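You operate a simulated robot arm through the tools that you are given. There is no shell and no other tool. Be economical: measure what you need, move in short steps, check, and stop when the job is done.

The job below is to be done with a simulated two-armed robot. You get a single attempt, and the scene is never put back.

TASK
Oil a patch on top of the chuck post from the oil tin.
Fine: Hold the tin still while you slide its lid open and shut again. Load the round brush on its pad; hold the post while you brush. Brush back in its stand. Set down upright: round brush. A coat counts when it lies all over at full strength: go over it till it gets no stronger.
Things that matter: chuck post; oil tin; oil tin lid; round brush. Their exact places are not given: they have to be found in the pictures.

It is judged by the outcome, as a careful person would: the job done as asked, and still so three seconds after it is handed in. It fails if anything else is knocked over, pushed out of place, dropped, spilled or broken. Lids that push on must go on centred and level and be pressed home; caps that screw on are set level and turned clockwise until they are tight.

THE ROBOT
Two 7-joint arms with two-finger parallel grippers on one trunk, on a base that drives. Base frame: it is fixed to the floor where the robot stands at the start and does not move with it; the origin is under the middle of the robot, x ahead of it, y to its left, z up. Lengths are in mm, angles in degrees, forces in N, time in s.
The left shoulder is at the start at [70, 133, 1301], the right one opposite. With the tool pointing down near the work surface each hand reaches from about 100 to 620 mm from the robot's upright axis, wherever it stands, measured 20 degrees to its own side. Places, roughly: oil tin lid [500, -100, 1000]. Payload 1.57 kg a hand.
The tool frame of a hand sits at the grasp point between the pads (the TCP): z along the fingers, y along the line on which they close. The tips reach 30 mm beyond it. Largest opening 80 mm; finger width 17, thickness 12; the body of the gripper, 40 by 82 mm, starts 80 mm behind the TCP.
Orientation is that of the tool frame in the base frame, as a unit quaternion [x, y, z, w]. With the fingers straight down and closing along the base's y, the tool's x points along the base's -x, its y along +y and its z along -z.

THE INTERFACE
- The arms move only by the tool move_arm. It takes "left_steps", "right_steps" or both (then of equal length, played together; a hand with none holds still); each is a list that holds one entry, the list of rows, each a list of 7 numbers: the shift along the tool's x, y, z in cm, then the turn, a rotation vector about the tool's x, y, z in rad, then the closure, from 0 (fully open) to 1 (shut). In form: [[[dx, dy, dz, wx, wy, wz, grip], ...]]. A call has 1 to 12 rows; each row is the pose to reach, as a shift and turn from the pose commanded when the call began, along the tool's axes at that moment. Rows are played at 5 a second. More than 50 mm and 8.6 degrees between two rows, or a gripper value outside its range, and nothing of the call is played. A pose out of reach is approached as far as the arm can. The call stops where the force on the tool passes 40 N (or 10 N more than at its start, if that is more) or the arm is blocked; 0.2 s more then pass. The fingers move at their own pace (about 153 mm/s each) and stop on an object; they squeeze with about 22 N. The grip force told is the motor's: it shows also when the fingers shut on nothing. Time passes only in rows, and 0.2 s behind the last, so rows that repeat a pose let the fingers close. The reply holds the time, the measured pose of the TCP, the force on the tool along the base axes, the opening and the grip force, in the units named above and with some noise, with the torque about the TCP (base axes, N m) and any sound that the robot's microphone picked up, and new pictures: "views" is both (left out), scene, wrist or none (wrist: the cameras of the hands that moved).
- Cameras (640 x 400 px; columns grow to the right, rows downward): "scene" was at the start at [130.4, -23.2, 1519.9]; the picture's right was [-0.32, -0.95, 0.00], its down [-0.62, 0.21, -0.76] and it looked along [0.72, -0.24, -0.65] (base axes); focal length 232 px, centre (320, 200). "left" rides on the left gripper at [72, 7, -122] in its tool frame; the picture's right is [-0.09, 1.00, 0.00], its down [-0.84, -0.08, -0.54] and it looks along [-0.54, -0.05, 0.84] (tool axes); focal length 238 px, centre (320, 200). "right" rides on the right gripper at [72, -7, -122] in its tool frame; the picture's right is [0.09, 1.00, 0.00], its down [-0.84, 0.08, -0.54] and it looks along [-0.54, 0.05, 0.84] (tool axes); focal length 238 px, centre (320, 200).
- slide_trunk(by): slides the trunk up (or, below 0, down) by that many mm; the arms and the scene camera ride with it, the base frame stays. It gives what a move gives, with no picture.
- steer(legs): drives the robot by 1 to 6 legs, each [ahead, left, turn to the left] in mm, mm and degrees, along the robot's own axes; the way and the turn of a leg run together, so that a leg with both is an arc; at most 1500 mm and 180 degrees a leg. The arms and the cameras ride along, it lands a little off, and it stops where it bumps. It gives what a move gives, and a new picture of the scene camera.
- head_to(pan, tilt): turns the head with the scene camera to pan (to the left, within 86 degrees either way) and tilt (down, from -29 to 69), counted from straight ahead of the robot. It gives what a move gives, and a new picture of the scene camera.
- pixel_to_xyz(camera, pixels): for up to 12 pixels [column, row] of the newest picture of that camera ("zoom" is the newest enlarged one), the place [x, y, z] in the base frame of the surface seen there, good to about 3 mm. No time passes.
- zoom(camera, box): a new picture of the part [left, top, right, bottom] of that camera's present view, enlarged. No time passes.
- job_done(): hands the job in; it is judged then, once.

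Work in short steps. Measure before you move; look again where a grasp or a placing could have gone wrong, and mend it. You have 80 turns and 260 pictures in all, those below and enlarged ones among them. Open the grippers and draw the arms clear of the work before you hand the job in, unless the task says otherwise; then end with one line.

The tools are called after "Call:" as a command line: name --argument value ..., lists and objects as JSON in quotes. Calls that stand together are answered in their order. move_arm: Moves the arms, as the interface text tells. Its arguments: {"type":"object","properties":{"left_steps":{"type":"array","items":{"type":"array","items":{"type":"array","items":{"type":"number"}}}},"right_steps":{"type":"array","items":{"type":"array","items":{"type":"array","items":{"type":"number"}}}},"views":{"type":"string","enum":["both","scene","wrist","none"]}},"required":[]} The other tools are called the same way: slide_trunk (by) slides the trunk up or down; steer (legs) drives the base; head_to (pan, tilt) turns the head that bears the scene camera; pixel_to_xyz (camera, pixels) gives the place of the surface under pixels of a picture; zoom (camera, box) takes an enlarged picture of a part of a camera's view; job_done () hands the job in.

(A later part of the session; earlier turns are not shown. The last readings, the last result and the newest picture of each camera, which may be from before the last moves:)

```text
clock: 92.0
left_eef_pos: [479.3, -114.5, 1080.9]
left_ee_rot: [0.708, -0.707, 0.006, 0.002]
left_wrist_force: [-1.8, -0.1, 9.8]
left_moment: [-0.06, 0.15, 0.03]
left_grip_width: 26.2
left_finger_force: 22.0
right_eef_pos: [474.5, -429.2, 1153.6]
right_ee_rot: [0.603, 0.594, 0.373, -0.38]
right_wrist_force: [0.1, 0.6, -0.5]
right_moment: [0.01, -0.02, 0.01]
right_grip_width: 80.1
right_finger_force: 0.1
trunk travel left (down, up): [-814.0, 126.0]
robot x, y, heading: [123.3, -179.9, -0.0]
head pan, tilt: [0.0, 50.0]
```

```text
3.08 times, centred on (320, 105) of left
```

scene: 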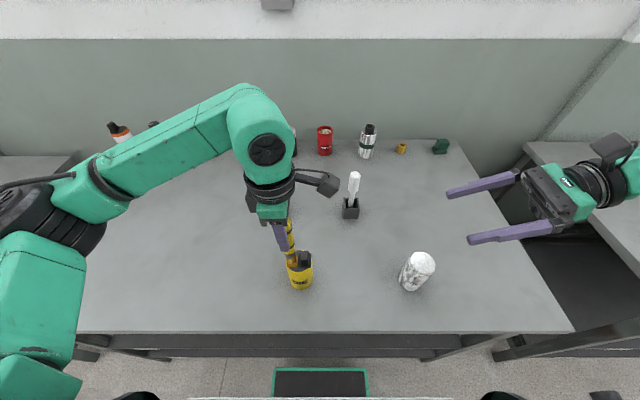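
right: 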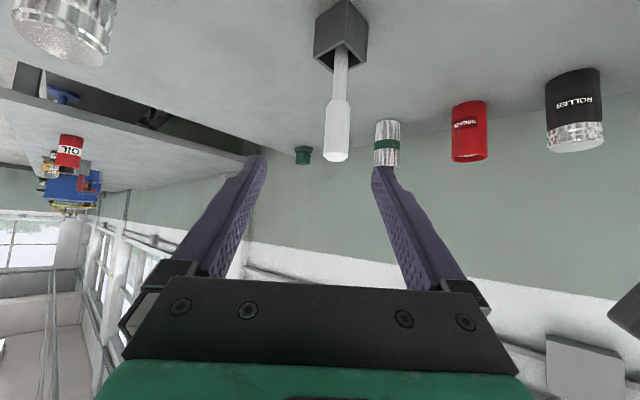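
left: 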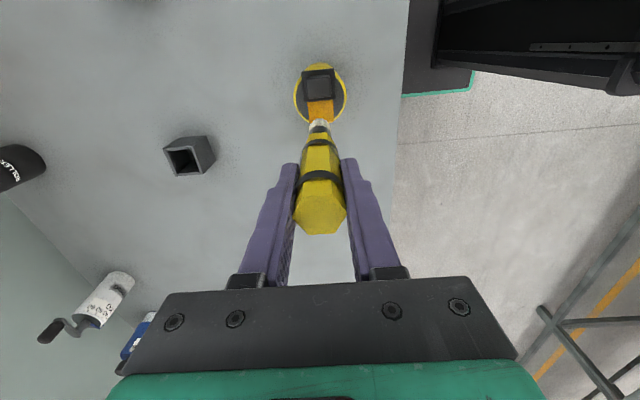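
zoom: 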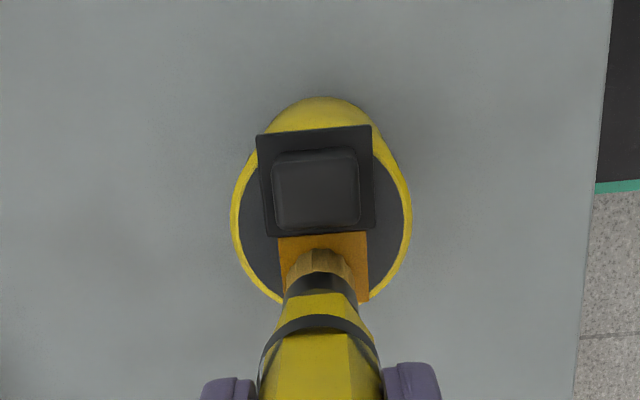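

The bristles have turned amber: the brush is loaded (contact at TCP z≈1081). Now I lift it, drive 293 mm right to the post, and bring the right hand to a pre-hold pose beside the post.

Call:
move_arm --left_steps '[[[0, 0, -2, 0, 0, 0, 0.9], [0, 0, -5, 0, 0, 0, 0.9], [0, 0, -8, 0, 0, 0, 0.9], [0, 0, -8, 0, 0, 0, 0.9]]]' --views "none"

Call:
steer --legs '[[2, -293, 0]]'

Call:
move_arm --right_steps '[[[-1.43, 0.03, 3.83, 0, 0, 0, 0], [-2.87, 0.07, 7.66, 0, 0, 0, 0], [-4.3, 0.1, 11.5, 0, 0, 0, 0], [-5.73, 0.13, 15.3, 0, 0, 0, 0], [-7.15, 0.17, 19.15, 0, 0, 0, 0], [-8.58, 0.2, 22.98, 0, 0, 0, 0], [-8.58, 0.2, 22.98, 0, 0, 0, 0]]]' --views "both"

Call:
zoom --camera "scene" --box '[260, 200, 400, 310]'

Call:
pixel_to_xyz --camera "right" --pixels '[[320, 100], [320, 130], [320, 160], [290, 120], [350, 120], [320, 80]]'

```text
clock: 93.0
left_eef_pos: [483.3, -111.5, 1160.6]
left_ee_rot: [0.708, -0.707, 0.005, 0.003]
left_wrist_force: [0.3, 0.1, 0.1]
left_moment: [-0.03, 0.01, -0.02]
left_grip_width: 26.7
left_finger_force: 22.2
right_eef_pos: [475.8, -428.6, 1151.8]
right_ee_rot: [0.603, 0.594, 0.373, -0.38]
right_wrist_force: [-0.1, 0.3, 1.0]
right_moment: [0.04, 0.0, 0.01]
right_grip_width: 80.1
right_finger_force: 0.0
trunk travel left (down, up): [-814.0, 126.0]
robot x, y, heading: [126.1, -179.1, 0.2]
head pan, tilt: [0.0, 50.0]
```

```text
clock: 95.0
left_eef_pos: [485.2, -399.5, 1159.7]
left_ee_rot: [-0.706, 0.708, -0.005, -0.002]
left_wrist_force: [-0.3, 0.2, -1.0]
left_moment: [-0.03, -0.01, -0.01]
left_grip_width: 26.7
left_finger_force: 21.9
right_eef_pos: [476.0, -715.8, 1152.3]
right_ee_rot: [0.605, 0.593, 0.373, -0.378]
right_wrist_force: [-0.1, 0.5, 0.8]
right_moment: [0.0, 0.02, 0.02]
right_grip_width: 79.8
right_finger_force: 0.1
trunk travel left (down, up): [-814.0, 126.0]
robot x, y, heading: [126.8, -466.0, -0.3]
head pan, tilt: [0.0, 50.0]
```

scene: 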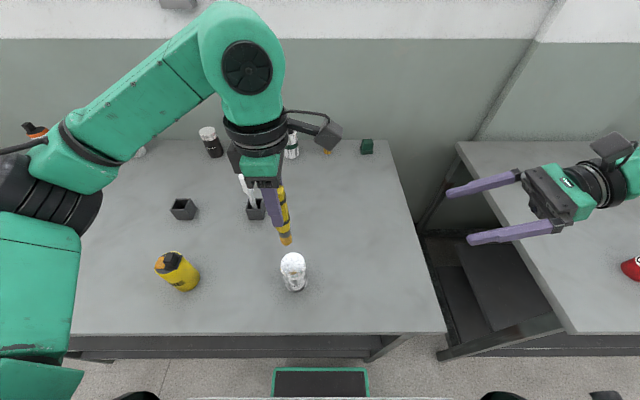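

```text
clock: 96.6
left_eef_pos: [484.5, -401.7, 1161.2]
left_ee_rot: [-0.706, 0.708, -0.005, -0.002]
left_wrist_force: [0.1, 0.2, -0.5]
left_moment: [-0.04, 0.05, 0.01]
left_grip_width: 26.8
left_finger_force: 21.3
right_eef_pos: [475.2, -548.7, 976.5]
right_ee_rot: [0.605, 0.592, 0.375, -0.378]
right_wrist_force: [-0.7, -0.1, 0.1]
right_moment: [0.02, 0.0, -0.01]
right_grip_width: 79.8
right_finger_force: 0.0
trunk travel left (down, up): [-814.0, 126.0]
robot x, y, heading: [127.3, -468.2, -0.2]
head pan, tilt: [0.0, 50.0]
```

scene: 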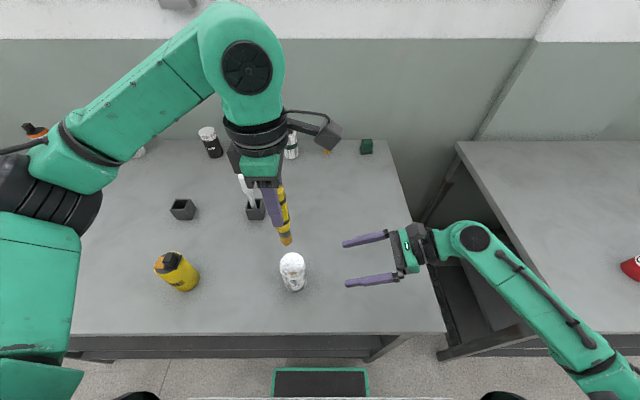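
right: 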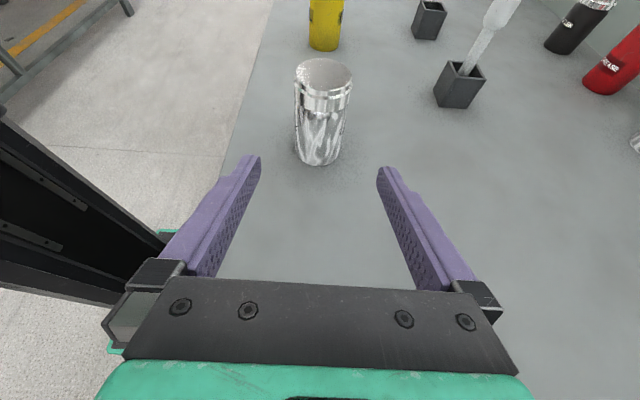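

```text
3.64 times, centred on (330, 255) of scene
```

zoom: 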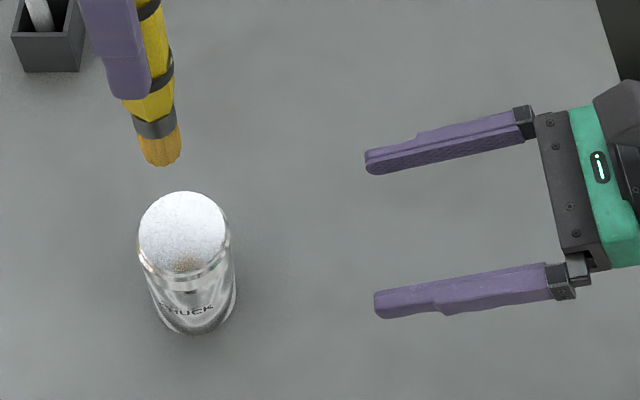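

```text
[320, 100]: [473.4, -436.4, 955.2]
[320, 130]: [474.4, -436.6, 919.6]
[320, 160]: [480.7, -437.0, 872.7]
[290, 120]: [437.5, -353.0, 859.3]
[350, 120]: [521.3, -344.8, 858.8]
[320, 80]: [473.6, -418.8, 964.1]
```

Post surface faces at y≈-436, centre about (475,-405). I advance the right hand and grip the post, then lower the brush onto its top and sweep it in crossed lines and rings, then lift off for a look.

Call:
move_arm --right_steps '[[[-0.2, 0, 4, 0, 0, 0, 0], [-0.4, 0, 8, 0, 0, 0, 0], [-0.5, 0, 12, 0, 0, 0, 0], [-0.5, 0, 14.5, 0, 0, 0, 0], [-0.5, 0, 15.8, 0, 0, 0, 0], [-0.5, 0, 15.8, 0, 0, 0, 0.15], [-0.5, 0, 15.8, 0, 0, 0, 0.25], [-0.5, 0, 15.8, 0, 0, 0, 0.35], [-0.5, 0, 15.8, 0, 0, 0, 0.6], [-0.5, 0, 15.8, 0, 0, 0, 0.6]]]' --views "none"

Call:
move_arm --left_steps '[[[0.33, 0.95, 3, 0, 0, 0, 0.9], [0.33, 0.95, 6, 0, 0, 0, 0.9], [0.33, 0.95, 7.5, 0, 0, 0, 0.9], [0.33, 0.95, 7.8, 0, 0, 0, 0.9], [0.33, 0.95, 8.0, 0, 0, 0, 0.9]]]' --views "none"

Call:
move_arm --left_steps '[[[-1.9, -0.6, 0, 0, 0, 0, 0.9], [-1.9, 0.6, 0, 0, 0, 0, 0.9], [-1.15, 1.65, 0, 0, 0, 0, 0.9], [-1.15, -1.65, 0, 0, 0, 0, 0.9], [-0.4, -1.95, 0, 0, 0, 0, 0.9], [-0.4, 0, 0, 0, 0, 0, 0.9], [-0.4, 1.95, 0, 0, 0, 0, 0.9], [0.4, 1.95, 0, 0, 0, 0, 0.9], [0.4, 0, 0, 0, 0, 0, 0.9], [0.4, -1.95, 0, 0, 0, 0, 0.9], [1.15, -1.65, 0, 0, 0, 0, 0.9], [1.15, 1.65, 0, 0, 0, 0, 0.9]]]' --views "none"

Call:
move_arm --left_steps '[[[0.75, -1.05, 0, 0, 0, 0, 0.9], [0.75, -2.25, 0, 0, 0, 0, 0.9], [-0.55, -3.55, 0, 0, 0, 0, 0.9], [-1.75, -3.55, 0, 0, 0, 0, 0.9], [-2.8, -2.8, 0, 0, 0, 0, 0.9], [-1.15, -2.8, 0, 0, 0, 0, 0.9], [0.5, -2.8, 0, 0, 0, 0, 0.9], [0.8, -2.05, 0, 0, 0, 0, 0.9], [-1.15, -2.05, 0, 0, 0, 0, 0.9], [-3.1, -2.05, 0, 0, 0, 0, 0.9], [-3.1, -1.25, 0, 0, 0, 0, 0.9], [-1.15, -1.25, 0, 0, 0, 0, 0.9]]]' --views "none"

Call:
move_arm --left_steps '[[[1.95, 0, 0, 0, 0, 0, 0.9], [1.65, 0.75, 0, 0, 0, 0, 0.9], [0, 0.75, 0, 0, 0, 0, 0.9], [-1.65, 0.75, 0, 0, 0, 0, 0.9], [-0.6, 1.5, 0, 0, 0, 0, 0.9], [0.6, 1.5, 0, 0, 0, 0, 0.9], [1.4, 1.0, 0, 0, 0, 0, 0.9], [2, -0.4, 0, 0, 0, 0, 0.9], [1.4, -1.8, 0, 0, 0, 0, 0.9], [0, -2.4, 0, 0, 0, 0, 0.9], [-1.4, -1.8, 0, 0, 0, 0, 0.9], [-2, -0.4, 0, 0, 0, 0, 0.9]]]' --views "none"

Call:
move_arm --left_steps '[[[0.6, 1.4, 0, 0, 0, 0, 0.9], [2, 1, 0, 0, 0, 0, 0.9], [3, 0, 0, 0, 0, 0, 0.9], [2, -1, 0, 0, 0, 0, 0.9], [1, 0, 0, 0, 0, 0, 0.9], [2, 0, 0, 0, 0, 0, 0.9], [2, 0, -3, 0, 0, 0, 0.9], [2, 0, -6, 0, 0, 0, 0.9], [2, -4, -6, 0, 0, 0, 0.9], [2, -8, -6, 0, 0, 0, 0.9], [2, -8, -6, 0, 0, 0, 0.9]]]' --views "scene"

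Call:
zoom --camera "scene" --box '[260, 225, 330, 305]'

Call:
zoom --camera "right" --box '[240, 20, 400, 160]'

```text
clock: 98.8
left_eef_pos: [485.9, -401.4, 1160.5]
left_ee_rot: [-0.706, 0.708, -0.005, -0.002]
left_wrist_force: [0.8, 0.1, -0.1]
left_moment: [-0.02, -0.01, 0.01]
left_grip_width: 26.3
left_finger_force: 22.6
right_eef_pos: [477.8, -407.1, 902.5]
right_ee_rot: [0.604, 0.592, 0.374, -0.379]
right_wrist_force: [0.4, 0.7, 0.5]
right_moment: [0.01, -0.06, -0.02]
right_grip_width: 57.5
right_finger_force: 22.0
trunk travel left (down, up): [-814.0, 126.0]
robot x, y, heading: [129.2, -470.8, -0.1]
head pan, tilt: [0.0, 50.0]
```

```text
clock: 100.0
left_eef_pos: [475.1, -405.3, 1081.2]
left_ee_rot: [-0.706, 0.708, -0.005, -0.002]
left_wrist_force: [-0.9, 0.2, 3.4]
left_moment: [0.04, 0.06, 0.01]
left_grip_width: 26.3
left_finger_force: 22.3
right_eef_pos: [477.9, -408.0, 902.2]
right_ee_rot: [0.605, 0.592, 0.375, -0.378]
right_wrist_force: [2.1, 0.3, 0.3]
right_moment: [0.0, -0.26, 0.0]
right_grip_width: 57.4
right_finger_force: 22.3
trunk travel left (down, up): [-814.0, 126.0]
robot x, y, heading: [127.5, -465.7, 0.0]
head pan, tilt: [0.0, 50.0]
```

```text
clock: 102.6
left_eef_pos: [458.3, -416.7, 1082.0]
left_ee_rot: [-0.705, 0.709, -0.006, -0.002]
left_wrist_force: [-0.4, -0.2, -0.1]
left_moment: [-0.02, -0.02, -0.02]
left_grip_width: 26.4
left_finger_force: 21.7
right_eef_pos: [476.3, -407.6, 903.0]
right_ee_rot: [0.605, 0.593, 0.375, -0.378]
right_wrist_force: [-0.2, -0.6, 0.5]
right_moment: [-0.01, -0.03, -0.04]
right_grip_width: 57.6
right_finger_force: 22.2
trunk travel left (down, up): [-814.0, 126.0]
robot x, y, heading: [129.1, -469.6, -0.3]
head pan, tilt: [0.0, 50.0]
```

```text
clock: 105.2
left_eef_pos: [471.1, -407.8, 1081.1]
left_ee_rot: [-0.705, 0.709, -0.004, -0.002]
left_wrist_force: [-0.1, 0.4, 2.5]
left_moment: [0.07, 0.04, 0.01]
left_grip_width: 26.6
left_finger_force: 21.6
right_eef_pos: [477.9, -408.7, 902.6]
right_ee_rot: [0.604, 0.592, 0.374, -0.38]
right_wrist_force: [-0.4, -0.7, 1.4]
right_moment: [-0.02, -0.14, 0.0]
right_grip_width: 57.1
right_finger_force: 22.5
trunk travel left (down, up): [-814.0, 126.0]
robot x, y, heading: [124.5, -468.6, -0.0]
head pan, tilt: [0.0, 50.0]
```

```text
clock: 107.8
left_eef_pos: [477.4, -384.9, 1080.7]
left_ee_rot: [-0.706, 0.708, -0.005, -0.002]
left_wrist_force: [1.8, -1.3, 6.8]
left_moment: [-0.12, -0.24, -0.02]
left_grip_width: 26.8
left_finger_force: 21.8
right_eef_pos: [476.1, -407.2, 902.0]
right_ee_rot: [0.604, 0.593, 0.374, -0.379]
right_wrist_force: [0.7, 0.0, -0.5]
right_moment: [-0.11, -0.55, 0.0]
right_grip_width: 57.2
right_finger_force: 22.1
trunk travel left (down, up): [-814.0, 126.0]
robot x, y, heading: [127.7, -468.1, -0.4]
head pan, tilt: [0.0, 50.0]
```

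```text
clock: 110.2
left_eef_pos: [554.3, -406.1, 1141.5]
left_ee_rot: [-0.705, 0.709, -0.005, -0.002]
left_wrist_force: [-0.7, -0.7, 0.1]
left_moment: [-0.02, 0.01, 0.03]
left_grip_width: 26.6
left_finger_force: 22.1
right_eef_pos: [477.3, -407.3, 902.0]
right_ee_rot: [0.605, 0.593, 0.375, -0.378]
right_wrist_force: [0.6, -0.9, 2.9]
right_moment: [-0.02, -0.13, -0.01]
right_grip_width: 57.3
right_finger_force: 21.7
trunk travel left (down, up): [-814.0, 126.0]
robot x, y, heading: [132.2, -467.3, -0.7]
head pan, tilt: [0.0, 50.0]
```

scene: 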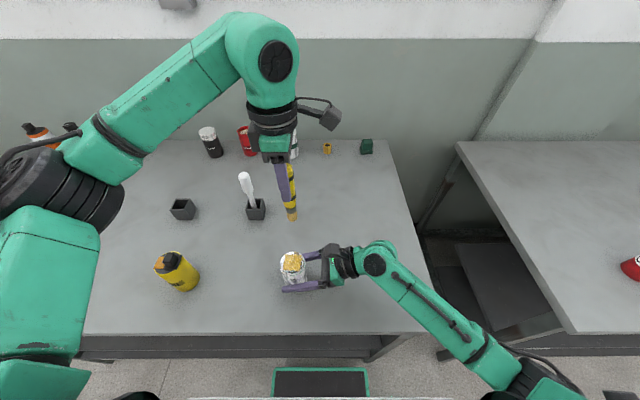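

```text
5.00 times, centred on (295, 265) of scene
```

zoom: 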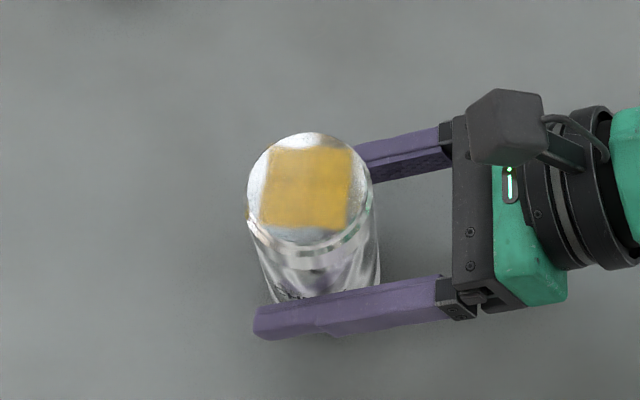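

```text
2.86 times, centred on (320, 90) of right
```

zoom: 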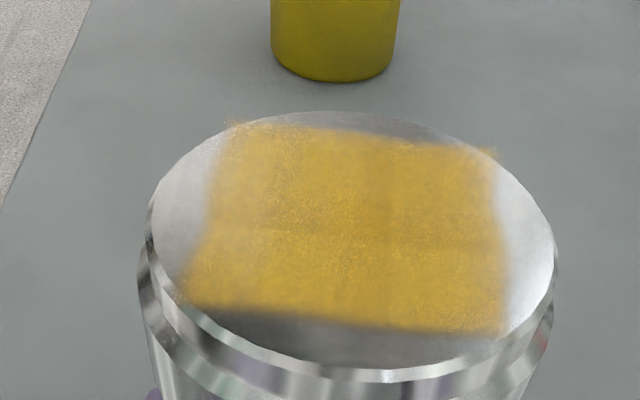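

A square amber patch covers the top almost evenly. I go over it again in a denser, crossed square raster so that it is at full strength everywhere, then look.

Call:
move_arm --left_steps '[[[-1.6, 3.5, 0, 0, 0, 0, 0.9], [-1.6, 6.4, 0, 0, 0, 0, 0.9], [-1.6, 6.4, 4, 0, 0, 0, 0.9], [-1.6, 6.4, 6.1, 0, 0, 0, 0.9], [-1.6, 8, 6.1, 0, 0, 0, 0.9], [-1.6, 9.6, 6.1, 0, 0, 0, 0.9], [-0.8, 9.6, 6.1, 0, 0, 0, 0.9], [-0.8, 8, 6.1, 0, 0, 0, 0.9], [-0.8, 6.4, 6.1, 0, 0, 0, 0.9], [0, 6.4, 6.1, 0, 0, 0, 0.9], [0, 8, 6.1, 0, 0, 0, 0.9], [0, 9.6, 6.1, 0, 0, 0, 0.9]]]' --views "none"

Call:
move_arm --left_steps '[[[0.8, 0, 0, 0, 0, 0, 0.9], [0.8, -1.6, 0, 0, 0, 0, 0.9], [0.8, -3.2, 0, 0, 0, 0, 0.9], [1.6, -3.2, 0, 0, 0, 0, 0.9], [1.6, -1.6, 0, 0, 0, 0, 0.9], [1.6, 0, 0, 0, 0, 0, 0.9], [0, 0, 0, 0, 0, 0, 0.9], [-1.6, 0, 0, 0, 0, 0, 0.9], [-1.6, -0.8, 0, 0, 0, 0, 0.9], [0, -0.8, 0, 0, 0, 0, 0.9], [1.6, -0.8, 0, 0, 0, 0, 0.9], [1.6, -1.6, 0, 0, 0, 0, 0.9]]]' --views "none"

Call:
move_arm --left_steps '[[[-1.6, 0, 0, 0, 0, 0, 0.9], [-3.2, 0, 0, 0, 0, 0, 0.9], [-3.2, -0.8, 0, 0, 0, 0, 0.9], [-1.6, -0.8, 0, 0, 0, 0, 0.9], [0, -0.8, 0, 0, 0, 0, 0.9], [0, -1.6, 0, 0, 0, 0, 0.9], [-1.6, -1.6, 0, 0, 0, 0, 0.9], [-3.2, -1.6, 0, 0, 0, 0, 0.9], [-3.2, 0, 0, 0, 0, 0, 0.9], [-3.2, 1.6, 0, 0, 0, 0, 0.9], [0, 1.6, 0, 0, 0, 0, 0.9], [0, 0, 0, 0, 0, 0, 0.9]]]' --views "none"

Call:
move_arm --left_steps '[[[-0.4, 1.6, 0, 0, 0, 0, 0.9], [-0.4, -1.6, 0, 0, 0, 0, 0.9], [-1.2, -1.6, 0, 0, 0, 0, 0.9], [-1.2, 1.6, 0, 0, 0, 0, 0.9], [-2, 1.6, 0, 0, 0, 0, 0.9], [-2, -1.6, 0, 0, 0, 0, 0.9], [-2.8, -1.6, 0, 0, 0, 0, 0.9], [-2.8, 1.6, 0, 0, 0, 0, 0.9], [-1.6, 0, 0, 0, 0, 0, 0.9], [-1.6, 0, -4, 0, 0, 0, 0.9], [-1.6, -4, -6, 0, 0, 0, 0.9], [-1.6, -8, -6, 0, 0, 0, 0.9]]]' --views "scene"

Call:
zoom --camera "scene" --box '[275, 240, 315, 285]'

Call:
zoom --camera "right" --box '[240, 20, 400, 160]'

Call:
pixel_to_xyz --camera "scene" --pixels '[[172, 203], [195, 202], [184, 201], [174, 213], [194, 213], [290, 215], [170, 262], [176, 255]]'

```text
clock: 112.8
left_eef_pos: [459.3, -404.4, 1079.8]
left_ee_rot: [-0.706, 0.708, -0.004, -0.003]
left_wrist_force: [0.2, 0.0, -1.1]
left_moment: [0.0, -0.01, 0.02]
left_grip_width: 26.3
left_finger_force: 21.7
right_eef_pos: [476.8, -408.8, 902.8]
right_ee_rot: [0.605, 0.592, 0.374, -0.378]
right_wrist_force: [1.0, 0.0, 1.4]
right_moment: [0.02, -0.07, -0.03]
right_grip_width: 57.4
right_finger_force: 22.4
trunk travel left (down, up): [-814.0, 126.0]
robot x, y, heading: [126.8, -468.8, -0.3]
head pan, tilt: [0.0, 50.0]
```

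```text
clock: 115.4
left_eef_pos: [477.0, -423.5, 1079.0]
left_ee_rot: [-0.705, 0.709, -0.004, -0.002]
left_wrist_force: [0.2, 0.2, -0.8]
left_moment: [-0.01, -0.01, 0.0]
left_grip_width: 26.5
left_finger_force: 22.1
right_eef_pos: [477.4, -408.3, 902.3]
right_ee_rot: [0.605, 0.592, 0.374, -0.378]
right_wrist_force: [-0.8, -0.8, 3.2]
right_moment: [-0.05, -0.09, 0.02]
right_grip_width: 57.2
right_finger_force: 22.0
trunk travel left (down, up): [-814.0, 126.0]
robot x, y, heading: [126.0, -467.1, -0.2]
head pan, tilt: [0.0, 50.0]
```

```text
clock: 118.0
left_eef_pos: [475.8, -422.8, 1080.2]
left_ee_rot: [-0.706, 0.708, -0.004, -0.001]
left_wrist_force: [-0.3, -0.2, -0.3]
left_moment: [-0.01, 0.02, -0.01]
left_grip_width: 26.5
left_finger_force: 22.1
right_eef_pos: [476.9, -407.6, 903.0]
right_ee_rot: [0.605, 0.592, 0.374, -0.377]
right_wrist_force: [1.1, -1.7, 3.5]
right_moment: [-0.05, -0.14, -0.07]
right_grip_width: 57.4
right_finger_force: 21.7
trunk travel left (down, up): [-814.0, 126.0]
robot x, y, heading: [126.9, -470.1, -0.3]
head pan, tilt: [0.0, 50.0]
```

```text
clock: 120.6
left_eef_pos: [556.8, -404.9, 1140.9]
left_ee_rot: [-0.706, 0.709, -0.005, -0.002]
left_wrist_force: [0.4, 0.6, -0.3]
left_moment: [-0.01, 0.01, 0.04]
left_grip_width: 26.7
left_finger_force: 21.8
right_eef_pos: [477.1, -408.1, 903.1]
right_ee_rot: [0.604, 0.593, 0.374, -0.38]
right_wrist_force: [-0.4, 0.1, 3.8]
right_moment: [-0.03, -0.1, 0.05]
right_grip_width: 57.3
right_finger_force: 22.4
trunk travel left (down, up): [-814.0, 126.0]
robot x, y, heading: [125.4, -468.9, -0.3]
head pan, tilt: [0.0, 50.0]
```

scene: 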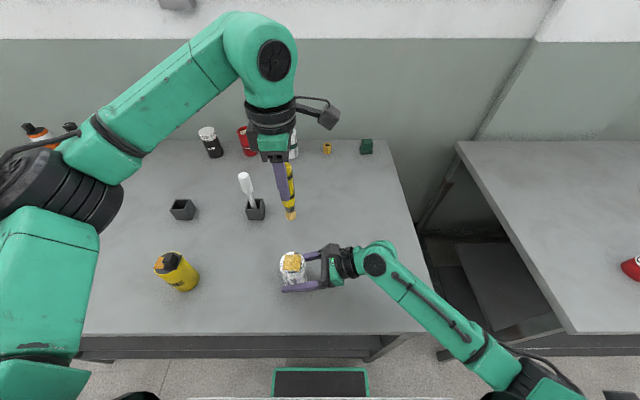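

```text
8.89 times, centred on (295, 262) of scene
```

zoom: 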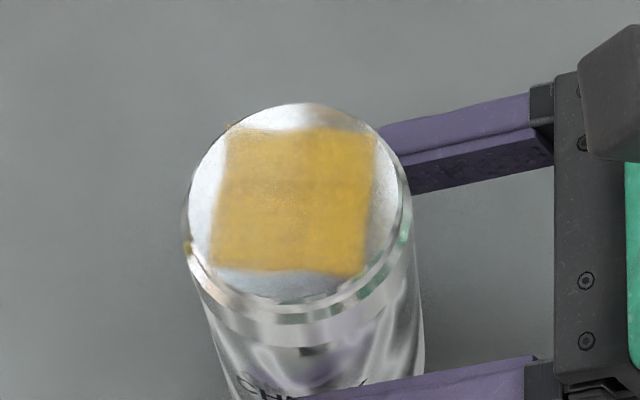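

```text
2.86 times, centred on (320, 90) of right
```

zoom: 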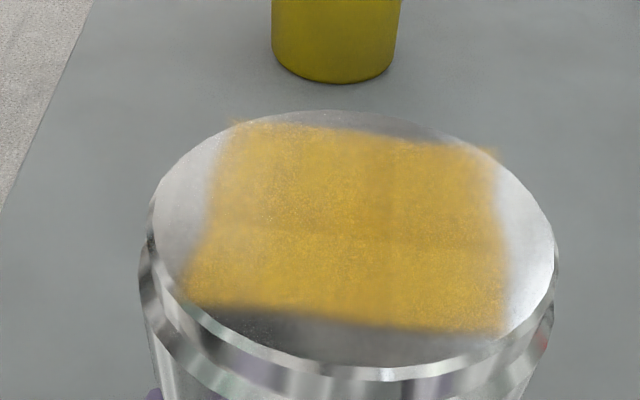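

```text
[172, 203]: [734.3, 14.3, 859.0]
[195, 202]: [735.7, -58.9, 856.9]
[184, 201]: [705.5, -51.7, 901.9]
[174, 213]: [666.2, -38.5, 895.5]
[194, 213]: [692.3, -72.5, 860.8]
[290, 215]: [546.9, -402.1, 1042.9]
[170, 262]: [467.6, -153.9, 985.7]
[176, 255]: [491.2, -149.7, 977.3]
```

The patch is uniform and unchanged by the second pass. I release the post, retract and raise the right hand, then drive back toward the brush stand and bring the brush above it.

Call:
move_arm --right_steps '[[[0, 0, 0, 0, 0, 0, 0.25], [0, 0, 0, 0, 0, 0, 0], [0, 0, 0, 0, 0, 0, 0], [0, 0, -4, 0, 0, 0, 0], [0, 0, -8, 0, 0, 0, 0], [0, 0, -12, 0, 0, 0, 0], [0, 0, -15.8, 0, 0, 0, 0], [4.1, 0, -17.7, 0, 0, 0, 0], [8.2, 0, -19.6, 0, 0, 0, 0], [12.3, 0, -21.5, 0, 0, 0, 0], [16.3, 0, -23.4, 0, 0, 0, 0], [16.3, 0, -23.4, 0, 0, 0, 0]]]' --views "none"

Call:
steer --legs '[[0, 340, 0], [28, 0, 0]]'

Call:
move_arm --left_steps '[[[-0.4, -3.3, 0, 0, 0, 0, 0.9], [-0.8, -6.6, 0, 0, 0, 0, 0.9], [-1.2, -9.9, 0, 0, 0, 0, 0.9], [-1.2, -9.9, 0, 0, 0, 0, 0.9]]]' --views "both"

Call:
zoom --camera "left" --box '[260, 60, 380, 180]'

Call:
pixel_to_xyz --camera "left" --pixels '[[320, 126], [320, 135], [305, 95], [335, 95], [300, 110], [320, 90]]'

```text
clock: 123.2
left_eef_pos: [555.8, -404.9, 1139.1]
left_ee_rot: [-0.706, 0.708, -0.005, -0.003]
left_wrist_force: [0.0, 0.9, -0.2]
left_moment: [-0.01, -0.04, -0.03]
left_grip_width: 26.8
left_finger_force: 21.1
right_eef_pos: [479.6, -547.0, 1151.1]
right_ee_rot: [0.605, 0.592, 0.374, -0.379]
right_wrist_force: [0.4, 0.7, 0.0]
right_moment: [-0.01, -0.01, 0.02]
right_grip_width: 80.1
right_finger_force: 0.1
trunk travel left (down, up): [-814.0, 126.0]
robot x, y, heading: [123.6, -469.2, -0.4]
head pan, tilt: [0.0, 50.0]
```

```text
clock: 125.8
left_eef_pos: [578.1, -74.7, 1142.1]
left_ee_rot: [-0.706, 0.708, -0.006, 0.0]
left_wrist_force: [-1.2, -0.7, 0.1]
left_moment: [-0.02, -0.04, 0.0]
left_grip_width: 26.5
left_finger_force: 22.0
right_eef_pos: [502.2, -218.3, 1153.2]
right_ee_rot: [0.603, 0.594, 0.375, -0.378]
right_wrist_force: [-0.2, 0.4, 0.0]
right_moment: [-0.03, -0.02, -0.05]
right_grip_width: 79.8
right_finger_force: 0.1
trunk travel left (down, up): [-814.0, 126.0]
robot x, y, heading: [155.1, -137.4, -0.0]
head pan, tilt: [0.0, 50.0]
```

scene: 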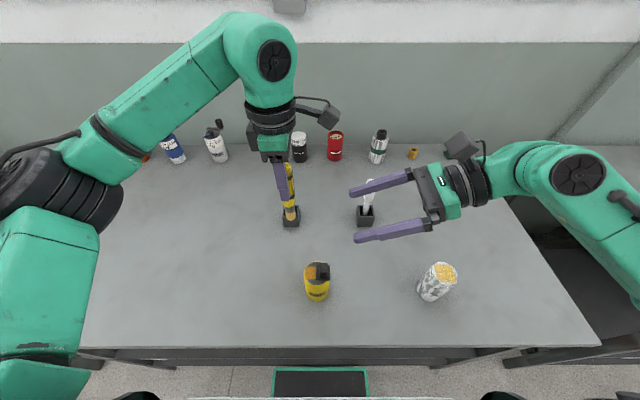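

```text
clock: 126.8
left_eef_pos: [683.7, -60.2, 1138.5]
left_ee_rot: [-0.706, 0.708, -0.005, -0.002]
left_wrist_force: [-0.4, 0.8, -0.1]
left_moment: [-0.01, -0.03, 0.0]
left_grip_width: 26.5
left_finger_force: 21.3
right_eef_pos: [508.9, -217.4, 1150.4]
right_ee_rot: [0.604, 0.593, 0.374, -0.38]
right_wrist_force: [-0.1, 0.1, 0.0]
right_moment: [-0.01, 0.0, 0.01]
right_grip_width: 80.1
right_finger_force: 0.0
trunk travel left (down, up): [-814.0, 126.0]
robot x, y, heading: [156.7, -136.4, -0.1]
head pan, tilt: [0.0, 50.0]
```

scene: 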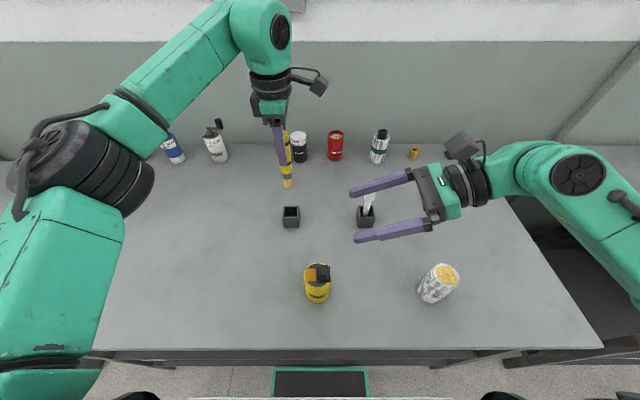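
left: 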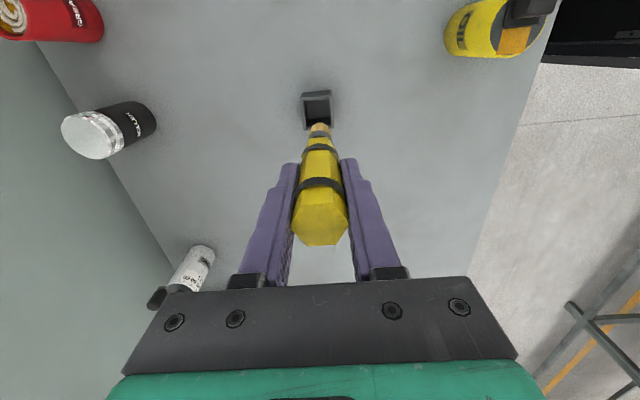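

```text
3.33 times, centred on (320, 120) of left
```

zoom: 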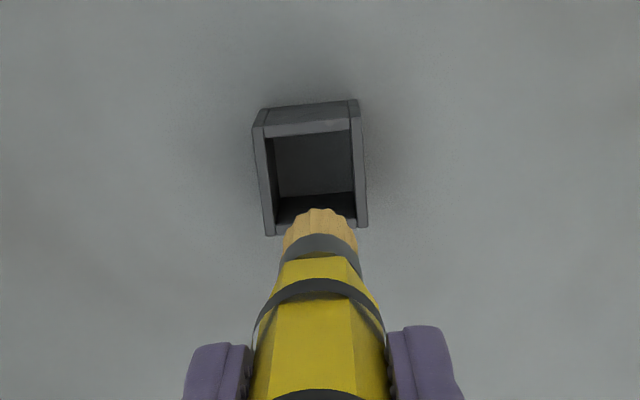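

```text
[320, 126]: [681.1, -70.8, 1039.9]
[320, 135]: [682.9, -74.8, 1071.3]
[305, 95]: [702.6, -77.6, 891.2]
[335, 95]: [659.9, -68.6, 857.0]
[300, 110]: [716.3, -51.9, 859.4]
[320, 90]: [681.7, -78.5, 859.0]
```

The brush is 4/8 mm off the stand's centre (688,-51.5). I correct that, lower the trunk 60 mm and the left arm 9 cm so the brush goes into its stand, then check.

Call:
move_arm --left_steps '[[[-0.85, -0.4, 0, 0, 0, 0, 0.9], [-0.85, -0.4, 0, 0, 0, 0, 0.9]]]' --views "none"

Call:
slide_trunk --by -60

Call:
move_arm --left_steps '[[[0, 0, 2.5, 0, 0, 0, 0.9], [0, 0, 5, 0, 0, 0, 0.9], [0, 0, 7, 0, 0, 0, 0.9], [0, 0, 8.4, 0, 0, 0, 0.9], [0, 0, 9.2, 0, 0, 0, 0.9], [0, 0, 9.2, 0, 0, 0, 0.9]]]' --views "both"

Call:
zoom --camera "scene" --box '[250, 140, 350, 230]'

```text
clock: 127.4
left_eef_pos: [688.6, -52.5, 1139.8]
left_ee_rot: [-0.707, 0.708, -0.006, -0.003]
left_wrist_force: [-0.3, -0.2, -0.3]
left_moment: [0.0, 0.03, 0.02]
left_grip_width: 26.5
left_finger_force: 22.1
right_eef_pos: [508.8, -217.4, 1151.2]
right_ee_rot: [0.604, 0.594, 0.373, -0.379]
right_wrist_force: [0.8, -0.2, -0.4]
right_moment: [0.01, -0.01, 0.0]
right_grip_width: 79.8
right_finger_force: 0.1
trunk travel left (down, up): [-814.0, 126.0]
robot x, y, heading: [153.8, -139.8, -0.2]
head pan, tilt: [0.0, 50.0]
```

```text
clock: 128.4
left_eef_pos: [687.9, -52.1, 1078.9]
left_ee_rot: [-0.707, 0.707, -0.005, -0.002]
left_wrist_force: [-0.4, -0.4, 0.3]
left_moment: [0.03, -0.01, 0.01]
left_grip_width: 26.6
left_finger_force: 22.7
right_eef_pos: [509.3, -217.0, 1089.7]
right_ee_rot: [0.604, 0.593, 0.374, -0.379]
right_wrist_force: [1.3, -0.2, 0.0]
right_moment: [0.0, 0.01, 0.03]
right_grip_width: 79.9
right_finger_force: 0.1
trunk travel left (down, up): [-754.0, 186.0]
robot x, y, heading: [151.5, -138.2, -0.1]
head pan, tilt: [0.0, 50.0]
```

```text
clock: 129.8
left_eef_pos: [687.9, -55.0, 987.5]
left_ee_rot: [-0.706, 0.708, -0.005, -0.002]
left_wrist_force: [-0.4, -0.3, -0.5]
left_moment: [0.03, 0.0, 0.04]
left_grip_width: 26.7
left_finger_force: 21.6
right_eef_pos: [508.6, -217.2, 1091.5]
right_ee_rot: [0.604, 0.593, 0.374, -0.379]
right_wrist_force: [-0.1, 0.3, 0.3]
right_moment: [0.01, 0.01, 0.02]
right_grip_width: 80.2
right_finger_force: 0.0
trunk travel left (down, up): [-754.0, 186.0]
robot x, y, heading: [151.7, -137.3, -0.4]
head pan, tilt: [0.0, 50.0]
```

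scene: 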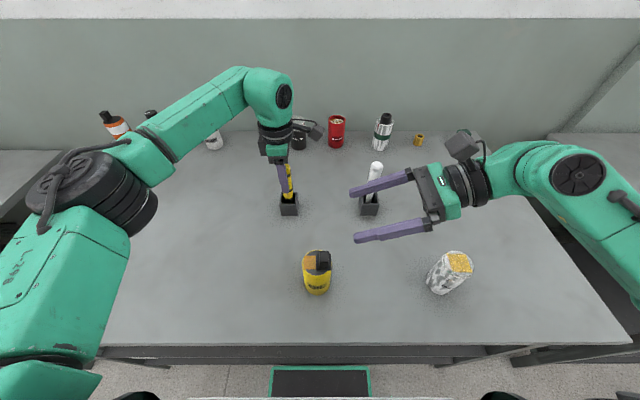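
left: 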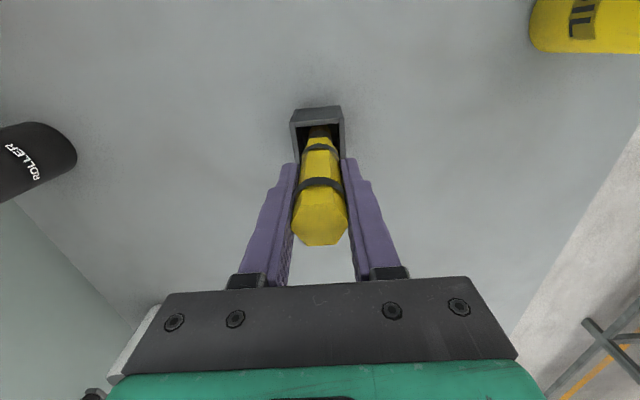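

```text
4.44 times, centred on (300, 185) of scene
```

zoom: 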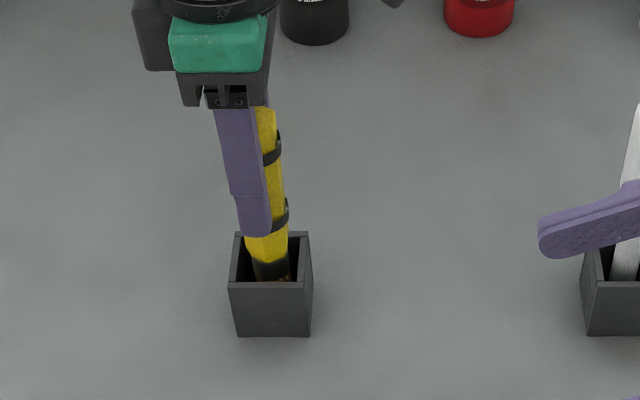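

The brush stands in its cup. I lower the last few mm, open, withdraw upward, check the stand, then drive to the tin: the right hand lowers to a pre-hold pose and the left goes above the knob.

Call:
move_arm --left_steps '[[[-0.1, 0, 0.2, 0, 0, 0, 0.9], [-0.2, 0, 0.35, 0, 0, 0, 0.9], [-0.2, 0, 0.35, 0, 0, 0, 0.9], [-0.2, 0, 0.35, 0, 0, 0, 0.7], [-0.2, 0, 0.35, 0, 0, 0, 0.5], [-0.2, 0, 0.35, 0, 0, 0, 0.3], [-0.2, 0, 0.35, 0, 0, 0, 0.3], [-0.2, 0, -3, 0, 0, 0, 0.3], [-0.2, 0, -7, 0, 0, 0, 0.3], [-0.2, 0, -11, 0, 0, 0, 0.3], [-0.2, 0, -11, 0, 0, 0, 0.3]]]' --views "none"

Call:
zoom --camera "scene" --box '[250, 140, 350, 230]'

Call:
steer --legs '[[-26, -50, 0]]'

Call:
move_arm --left_steps '[[[0.8, 3.6, 0.6, 0, 0, 0, 0.3], [1.6, 7.2, 1.2, 0, 0, 0, 0.35], [2.4, 10.8, 1.8, 0, 0, 0, 0.4], [3.2, 14.4, 2.6, 0, 0, 0, 0.45], [3.9, 17.7, 3.4, 0, 0, 0, 0.45], [3.9, 17.7, 3.4, 0, 0, 0, 0.45]]]' --right_steps '[[[-2, 0, 1, 0, 0, 0, 0], [-4, 0, 2, 0, 0, 0, 0], [-6, 0, 2.9, 0, 0, 0, 0], [-8.2, 0, 3.9, 0, 0, 0, 0], [-10.2, 0, 4.8, 0, 0, 0, 0], [-10.2, 0, 4.8, 0, 0, 0, 0]]]' --views "both"

Call:
zoom --camera "scene" --box '[240, 150, 400, 310]'

Call:
pixel_to_xyz --camera "right" --pixels '[[320, 80], [320, 100], [320, 130], [320, 150], [290, 110], [350, 110]]'

```text
clock: 132.2
left_eef_pos: [687.9, -51.3, 1094.9]
left_ee_rot: [-0.707, 0.707, -0.006, -0.003]
left_wrist_force: [-0.3, 0.2, -0.6]
left_moment: [-0.01, 0.0, -0.04]
left_grip_width: 56.2
left_finger_force: 0.1
right_eef_pos: [508.5, -217.5, 1092.3]
right_ee_rot: [0.604, 0.593, 0.374, -0.379]
right_wrist_force: [0.1, 0.2, 0.2]
right_moment: [0.04, 0.03, -0.01]
right_grip_width: 79.9
right_finger_force: 0.1
trunk travel left (down, up): [-754.0, 186.0]
robot x, y, heading: [154.1, -141.6, -0.5]
head pan, tilt: [0.0, 50.0]
```

```text
4.44 times, centred on (300, 185) of scene
```

zoom: 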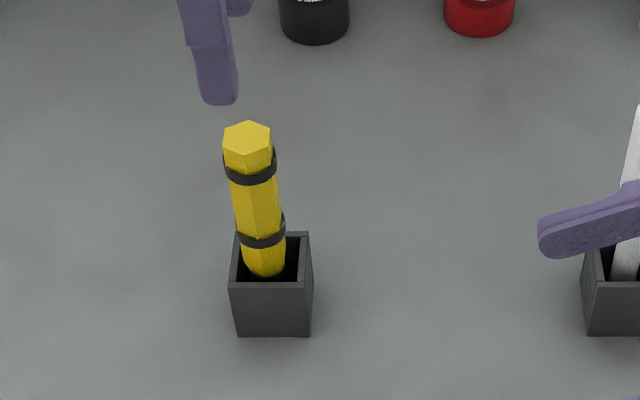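

```text
clock: 133.2
left_eef_pos: [663.6, -97.7, 1094.1]
left_ee_rot: [-0.707, 0.707, -0.005, -0.004]
left_wrist_force: [-0.2, 0.8, -0.4]
left_moment: [-0.03, -0.02, 0.01]
left_grip_width: 56.2
left_finger_force: 0.0
right_eef_pos: [485.0, -264.7, 1090.5]
right_ee_rot: [0.605, 0.594, 0.372, -0.378]
right_wrist_force: [0.4, -0.2, -0.3]
right_moment: [0.0, 0.03, 0.05]
right_grip_width: 80.2
right_finger_force: 0.1
trunk travel left (down, up): [-754.0, 186.0]
robot x, y, heading: [129.5, -187.0, 0.4]
head pan, tilt: [0.0, 50.0]
```

scene: 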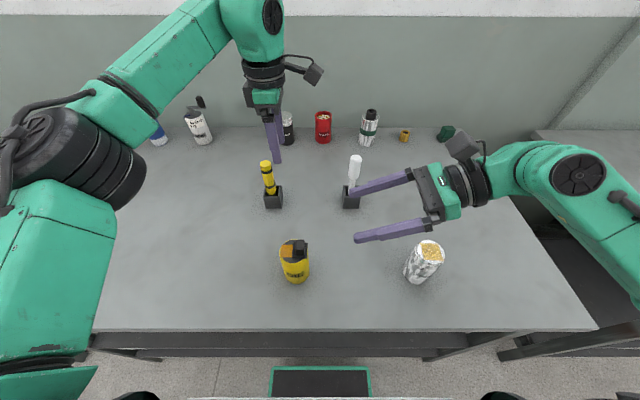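

```text
clock: 134.6
left_eef_pos: [483.9, -141.3, 1059.0]
left_ee_rot: [0.708, -0.706, 0.005, 0.003]
left_wrist_force: [0.3, -1.0, -0.1]
left_moment: [0.01, 0.0, -0.01]
left_grip_width: 44.2
left_finger_force: 0.0
right_eef_pos: [480.4, -269.7, 977.4]
right_ee_rot: [0.604, 0.593, 0.374, -0.38]
right_wrist_force: [0.2, 0.3, 1.1]
right_moment: [0.0, 0.0, -0.04]
right_grip_width: 80.2
right_finger_force: 0.1
trunk travel left (down, up): [-754.0, 186.0]
robot x, y, heading: [130.9, -190.0, -0.1]
head pan, tilt: [0.0, 50.0]
```

scene: 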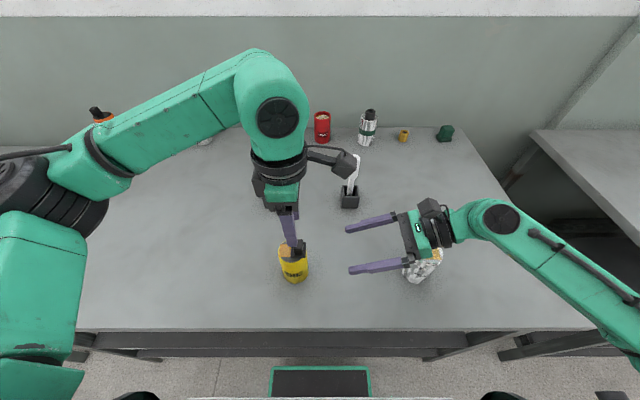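
right: 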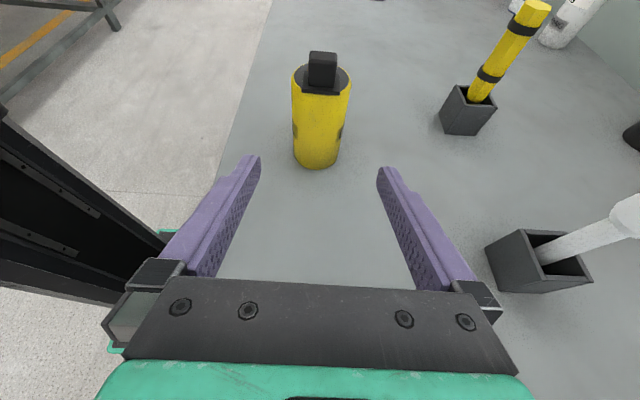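
left: 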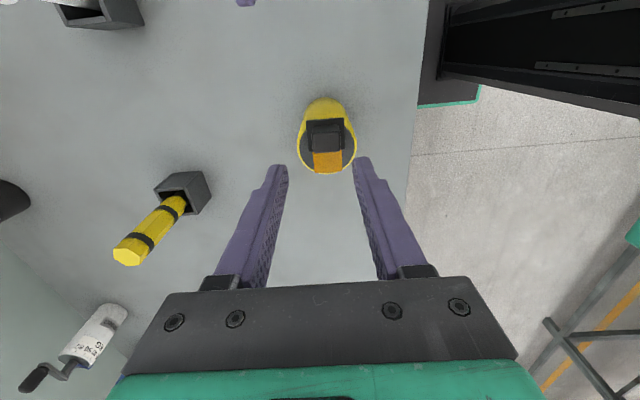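

```text
2.50 times, centred on (320, 230) of scene
```

zoom: 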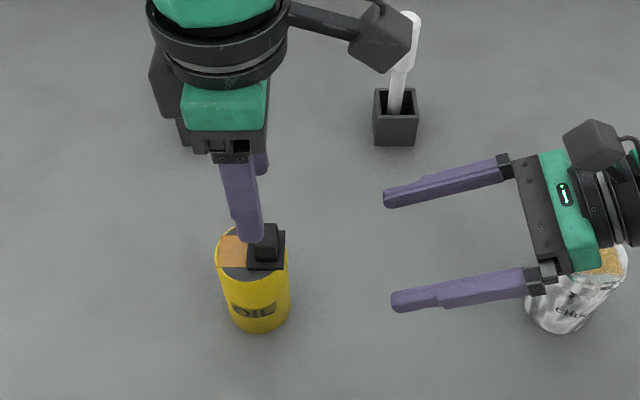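

```text
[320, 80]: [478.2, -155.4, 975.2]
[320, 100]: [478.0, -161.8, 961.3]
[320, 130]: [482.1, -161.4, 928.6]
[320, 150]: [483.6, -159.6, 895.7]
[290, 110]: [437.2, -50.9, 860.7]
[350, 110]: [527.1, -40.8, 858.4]
```

The brush stands upright in its stand. Now the right hand takes hold of the tin from its side, high up, and the left hand goes down on the knob, grips it and slides the lid gently toward +y.

Call:
move_arm --right_steps '[[[0.5, 0, 4, 0, 0, 0, 0], [1.0, -0.1, 8, 0, 0, 0, 0], [1.0, -0.1, 11.5, 0, 0, 0, 0], [1.0, -0.1, 14, 0, 0, 0, 0], [1.0, -0.1, 15.2, 0, 0, 0, 0], [1.0, -0.1, 15.2, 0, 0, 0, 0.15], [1.0, -0.1, 15.2, 0, 0, 0, 0.25], [1.0, -0.1, 15.2, 0, 0, 0, 0.35], [1.0, -0.1, 15.2, 0, 0, 0, 0.6], [1.0, -0.1, 15.2, 0, 0, 0, 0.6]]]' --views "none"

Call:
move_arm --left_steps '[[[0, 0.4, 2, 0, 0, 0, 0.45], [0, 0.4, 4, 0, 0, 0, 0.45], [0, 0.4, 5.1, 0, 0, 0, 0.45], [0, 0.4, 5.1, 0, 0, 0, 0.7], [0, 0.4, 5.1, 0, 0, 0, 0.95], [0, 0.4, 5.1, 0, 0, 0, 0.95]]]' --views "wrist"

Call:
move_arm --left_steps '[[[-0.5, 0, 0, 0, 0, 0, 0.95], [-1.0, 0, 0, 0, 0, 0, 0.95], [-1.5, 0, 0, 0, 0, 0, 0.95], [-2.0, 0, 0, 0, 0, 0, 0.95], [-2.4, 0, 0, 0, 0, 0, 0.95], [-2.7, 0, 0, 0, 0, 0, 0.95], [-2.7, 0, 0, 0, 0, 0, 0.95]]]' --views "both"

Call:
zoom --camera "scene" --box '[255, 210, 345, 300]'

Call:
zoom --camera "right" --box '[220, 0, 420, 180]'

```text
clock: 136.8
left_eef_pos: [483.3, -141.2, 1060.7]
left_ee_rot: [0.708, -0.707, 0.005, 0.003]
left_wrist_force: [0.0, 0.3, 0.0]
left_moment: [0.0, 0.02, -0.01]
left_grip_width: 43.8
left_finger_force: 0.1
right_eef_pos: [482.5, -126.7, 919.6]
right_ee_rot: [0.603, 0.594, 0.373, -0.38]
right_wrist_force: [0.0, -0.4, -0.5]
right_moment: [0.02, -0.07, -0.01]
right_grip_width: 57.5
right_finger_force: 21.8
trunk travel left (down, up): [-754.0, 186.0]
robot x, y, heading: [130.7, -188.1, -0.1]
head pan, tilt: [0.0, 50.0]
```

```text
clock: 138.2
left_eef_pos: [480.9, -140.9, 1010.9]
left_ee_rot: [0.707, -0.707, 0.005, 0.002]
left_wrist_force: [3.6, -0.1, -1.0]
left_moment: [-0.1, -0.12, -0.06]
left_grip_width: 22.6
left_finger_force: 21.7
right_eef_pos: [481.1, -127.3, 921.8]
right_ee_rot: [0.604, 0.594, 0.373, -0.379]
right_wrist_force: [-3.5, -0.8, 1.7]
right_moment: [-0.01, -0.43, -0.01]
right_grip_width: 57.3
right_finger_force: 22.1
trunk travel left (down, up): [-754.0, 186.0]
robot x, y, heading: [129.8, -190.0, -0.4]
head pan, tilt: [0.0, 50.0]
```

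left: 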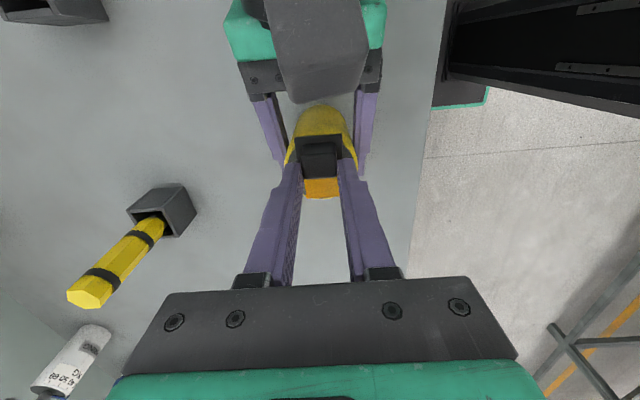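

```text
clock: 139.8
left_eef_pos: [481.1, -114.3, 1010.8]
left_ee_rot: [-0.706, 0.708, -0.005, -0.002]
left_wrist_force: [7.9, -2.2, 0.2]
left_moment: [-0.16, -0.16, -0.06]
left_grip_width: 22.9
left_finger_force: 21.8
right_eef_pos: [482.0, -126.5, 920.7]
right_ee_rot: [0.603, 0.594, 0.373, -0.38]
right_wrist_force: [-7.0, 2.5, 2.3]
right_moment: [-0.07, -0.57, 0.13]
right_grip_width: 57.6
right_finger_force: 21.8
trunk travel left (down, up): [-754.0, 186.0]
robot x, y, heading: [122.9, -190.7, 0.0]
head pan, tilt: [0.0, 50.0]
```

scene: 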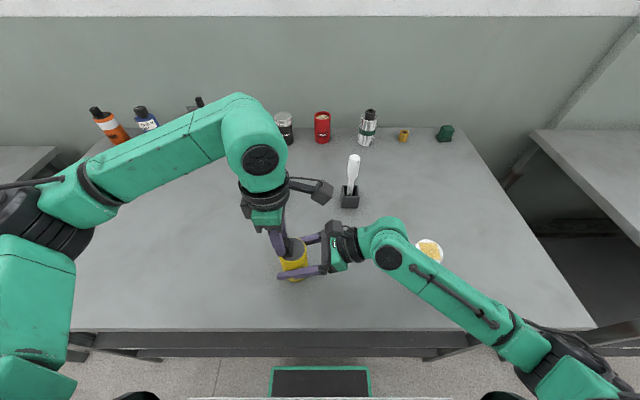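
left: 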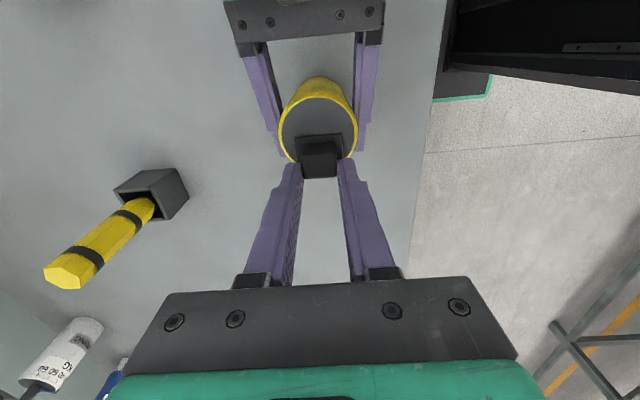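

```text
4.44 times, centred on (300, 255) of scene
```

zoom: 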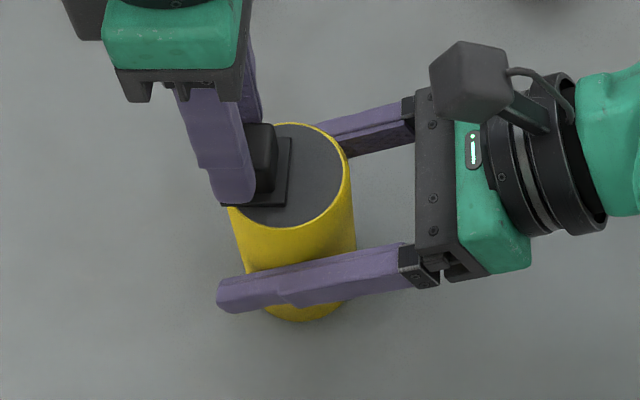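

```text
2.22 times, centred on (320, 90) of right
5 turns are left
```

zoom: 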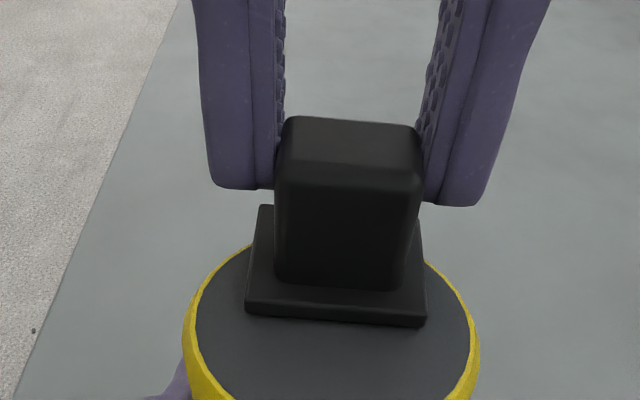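

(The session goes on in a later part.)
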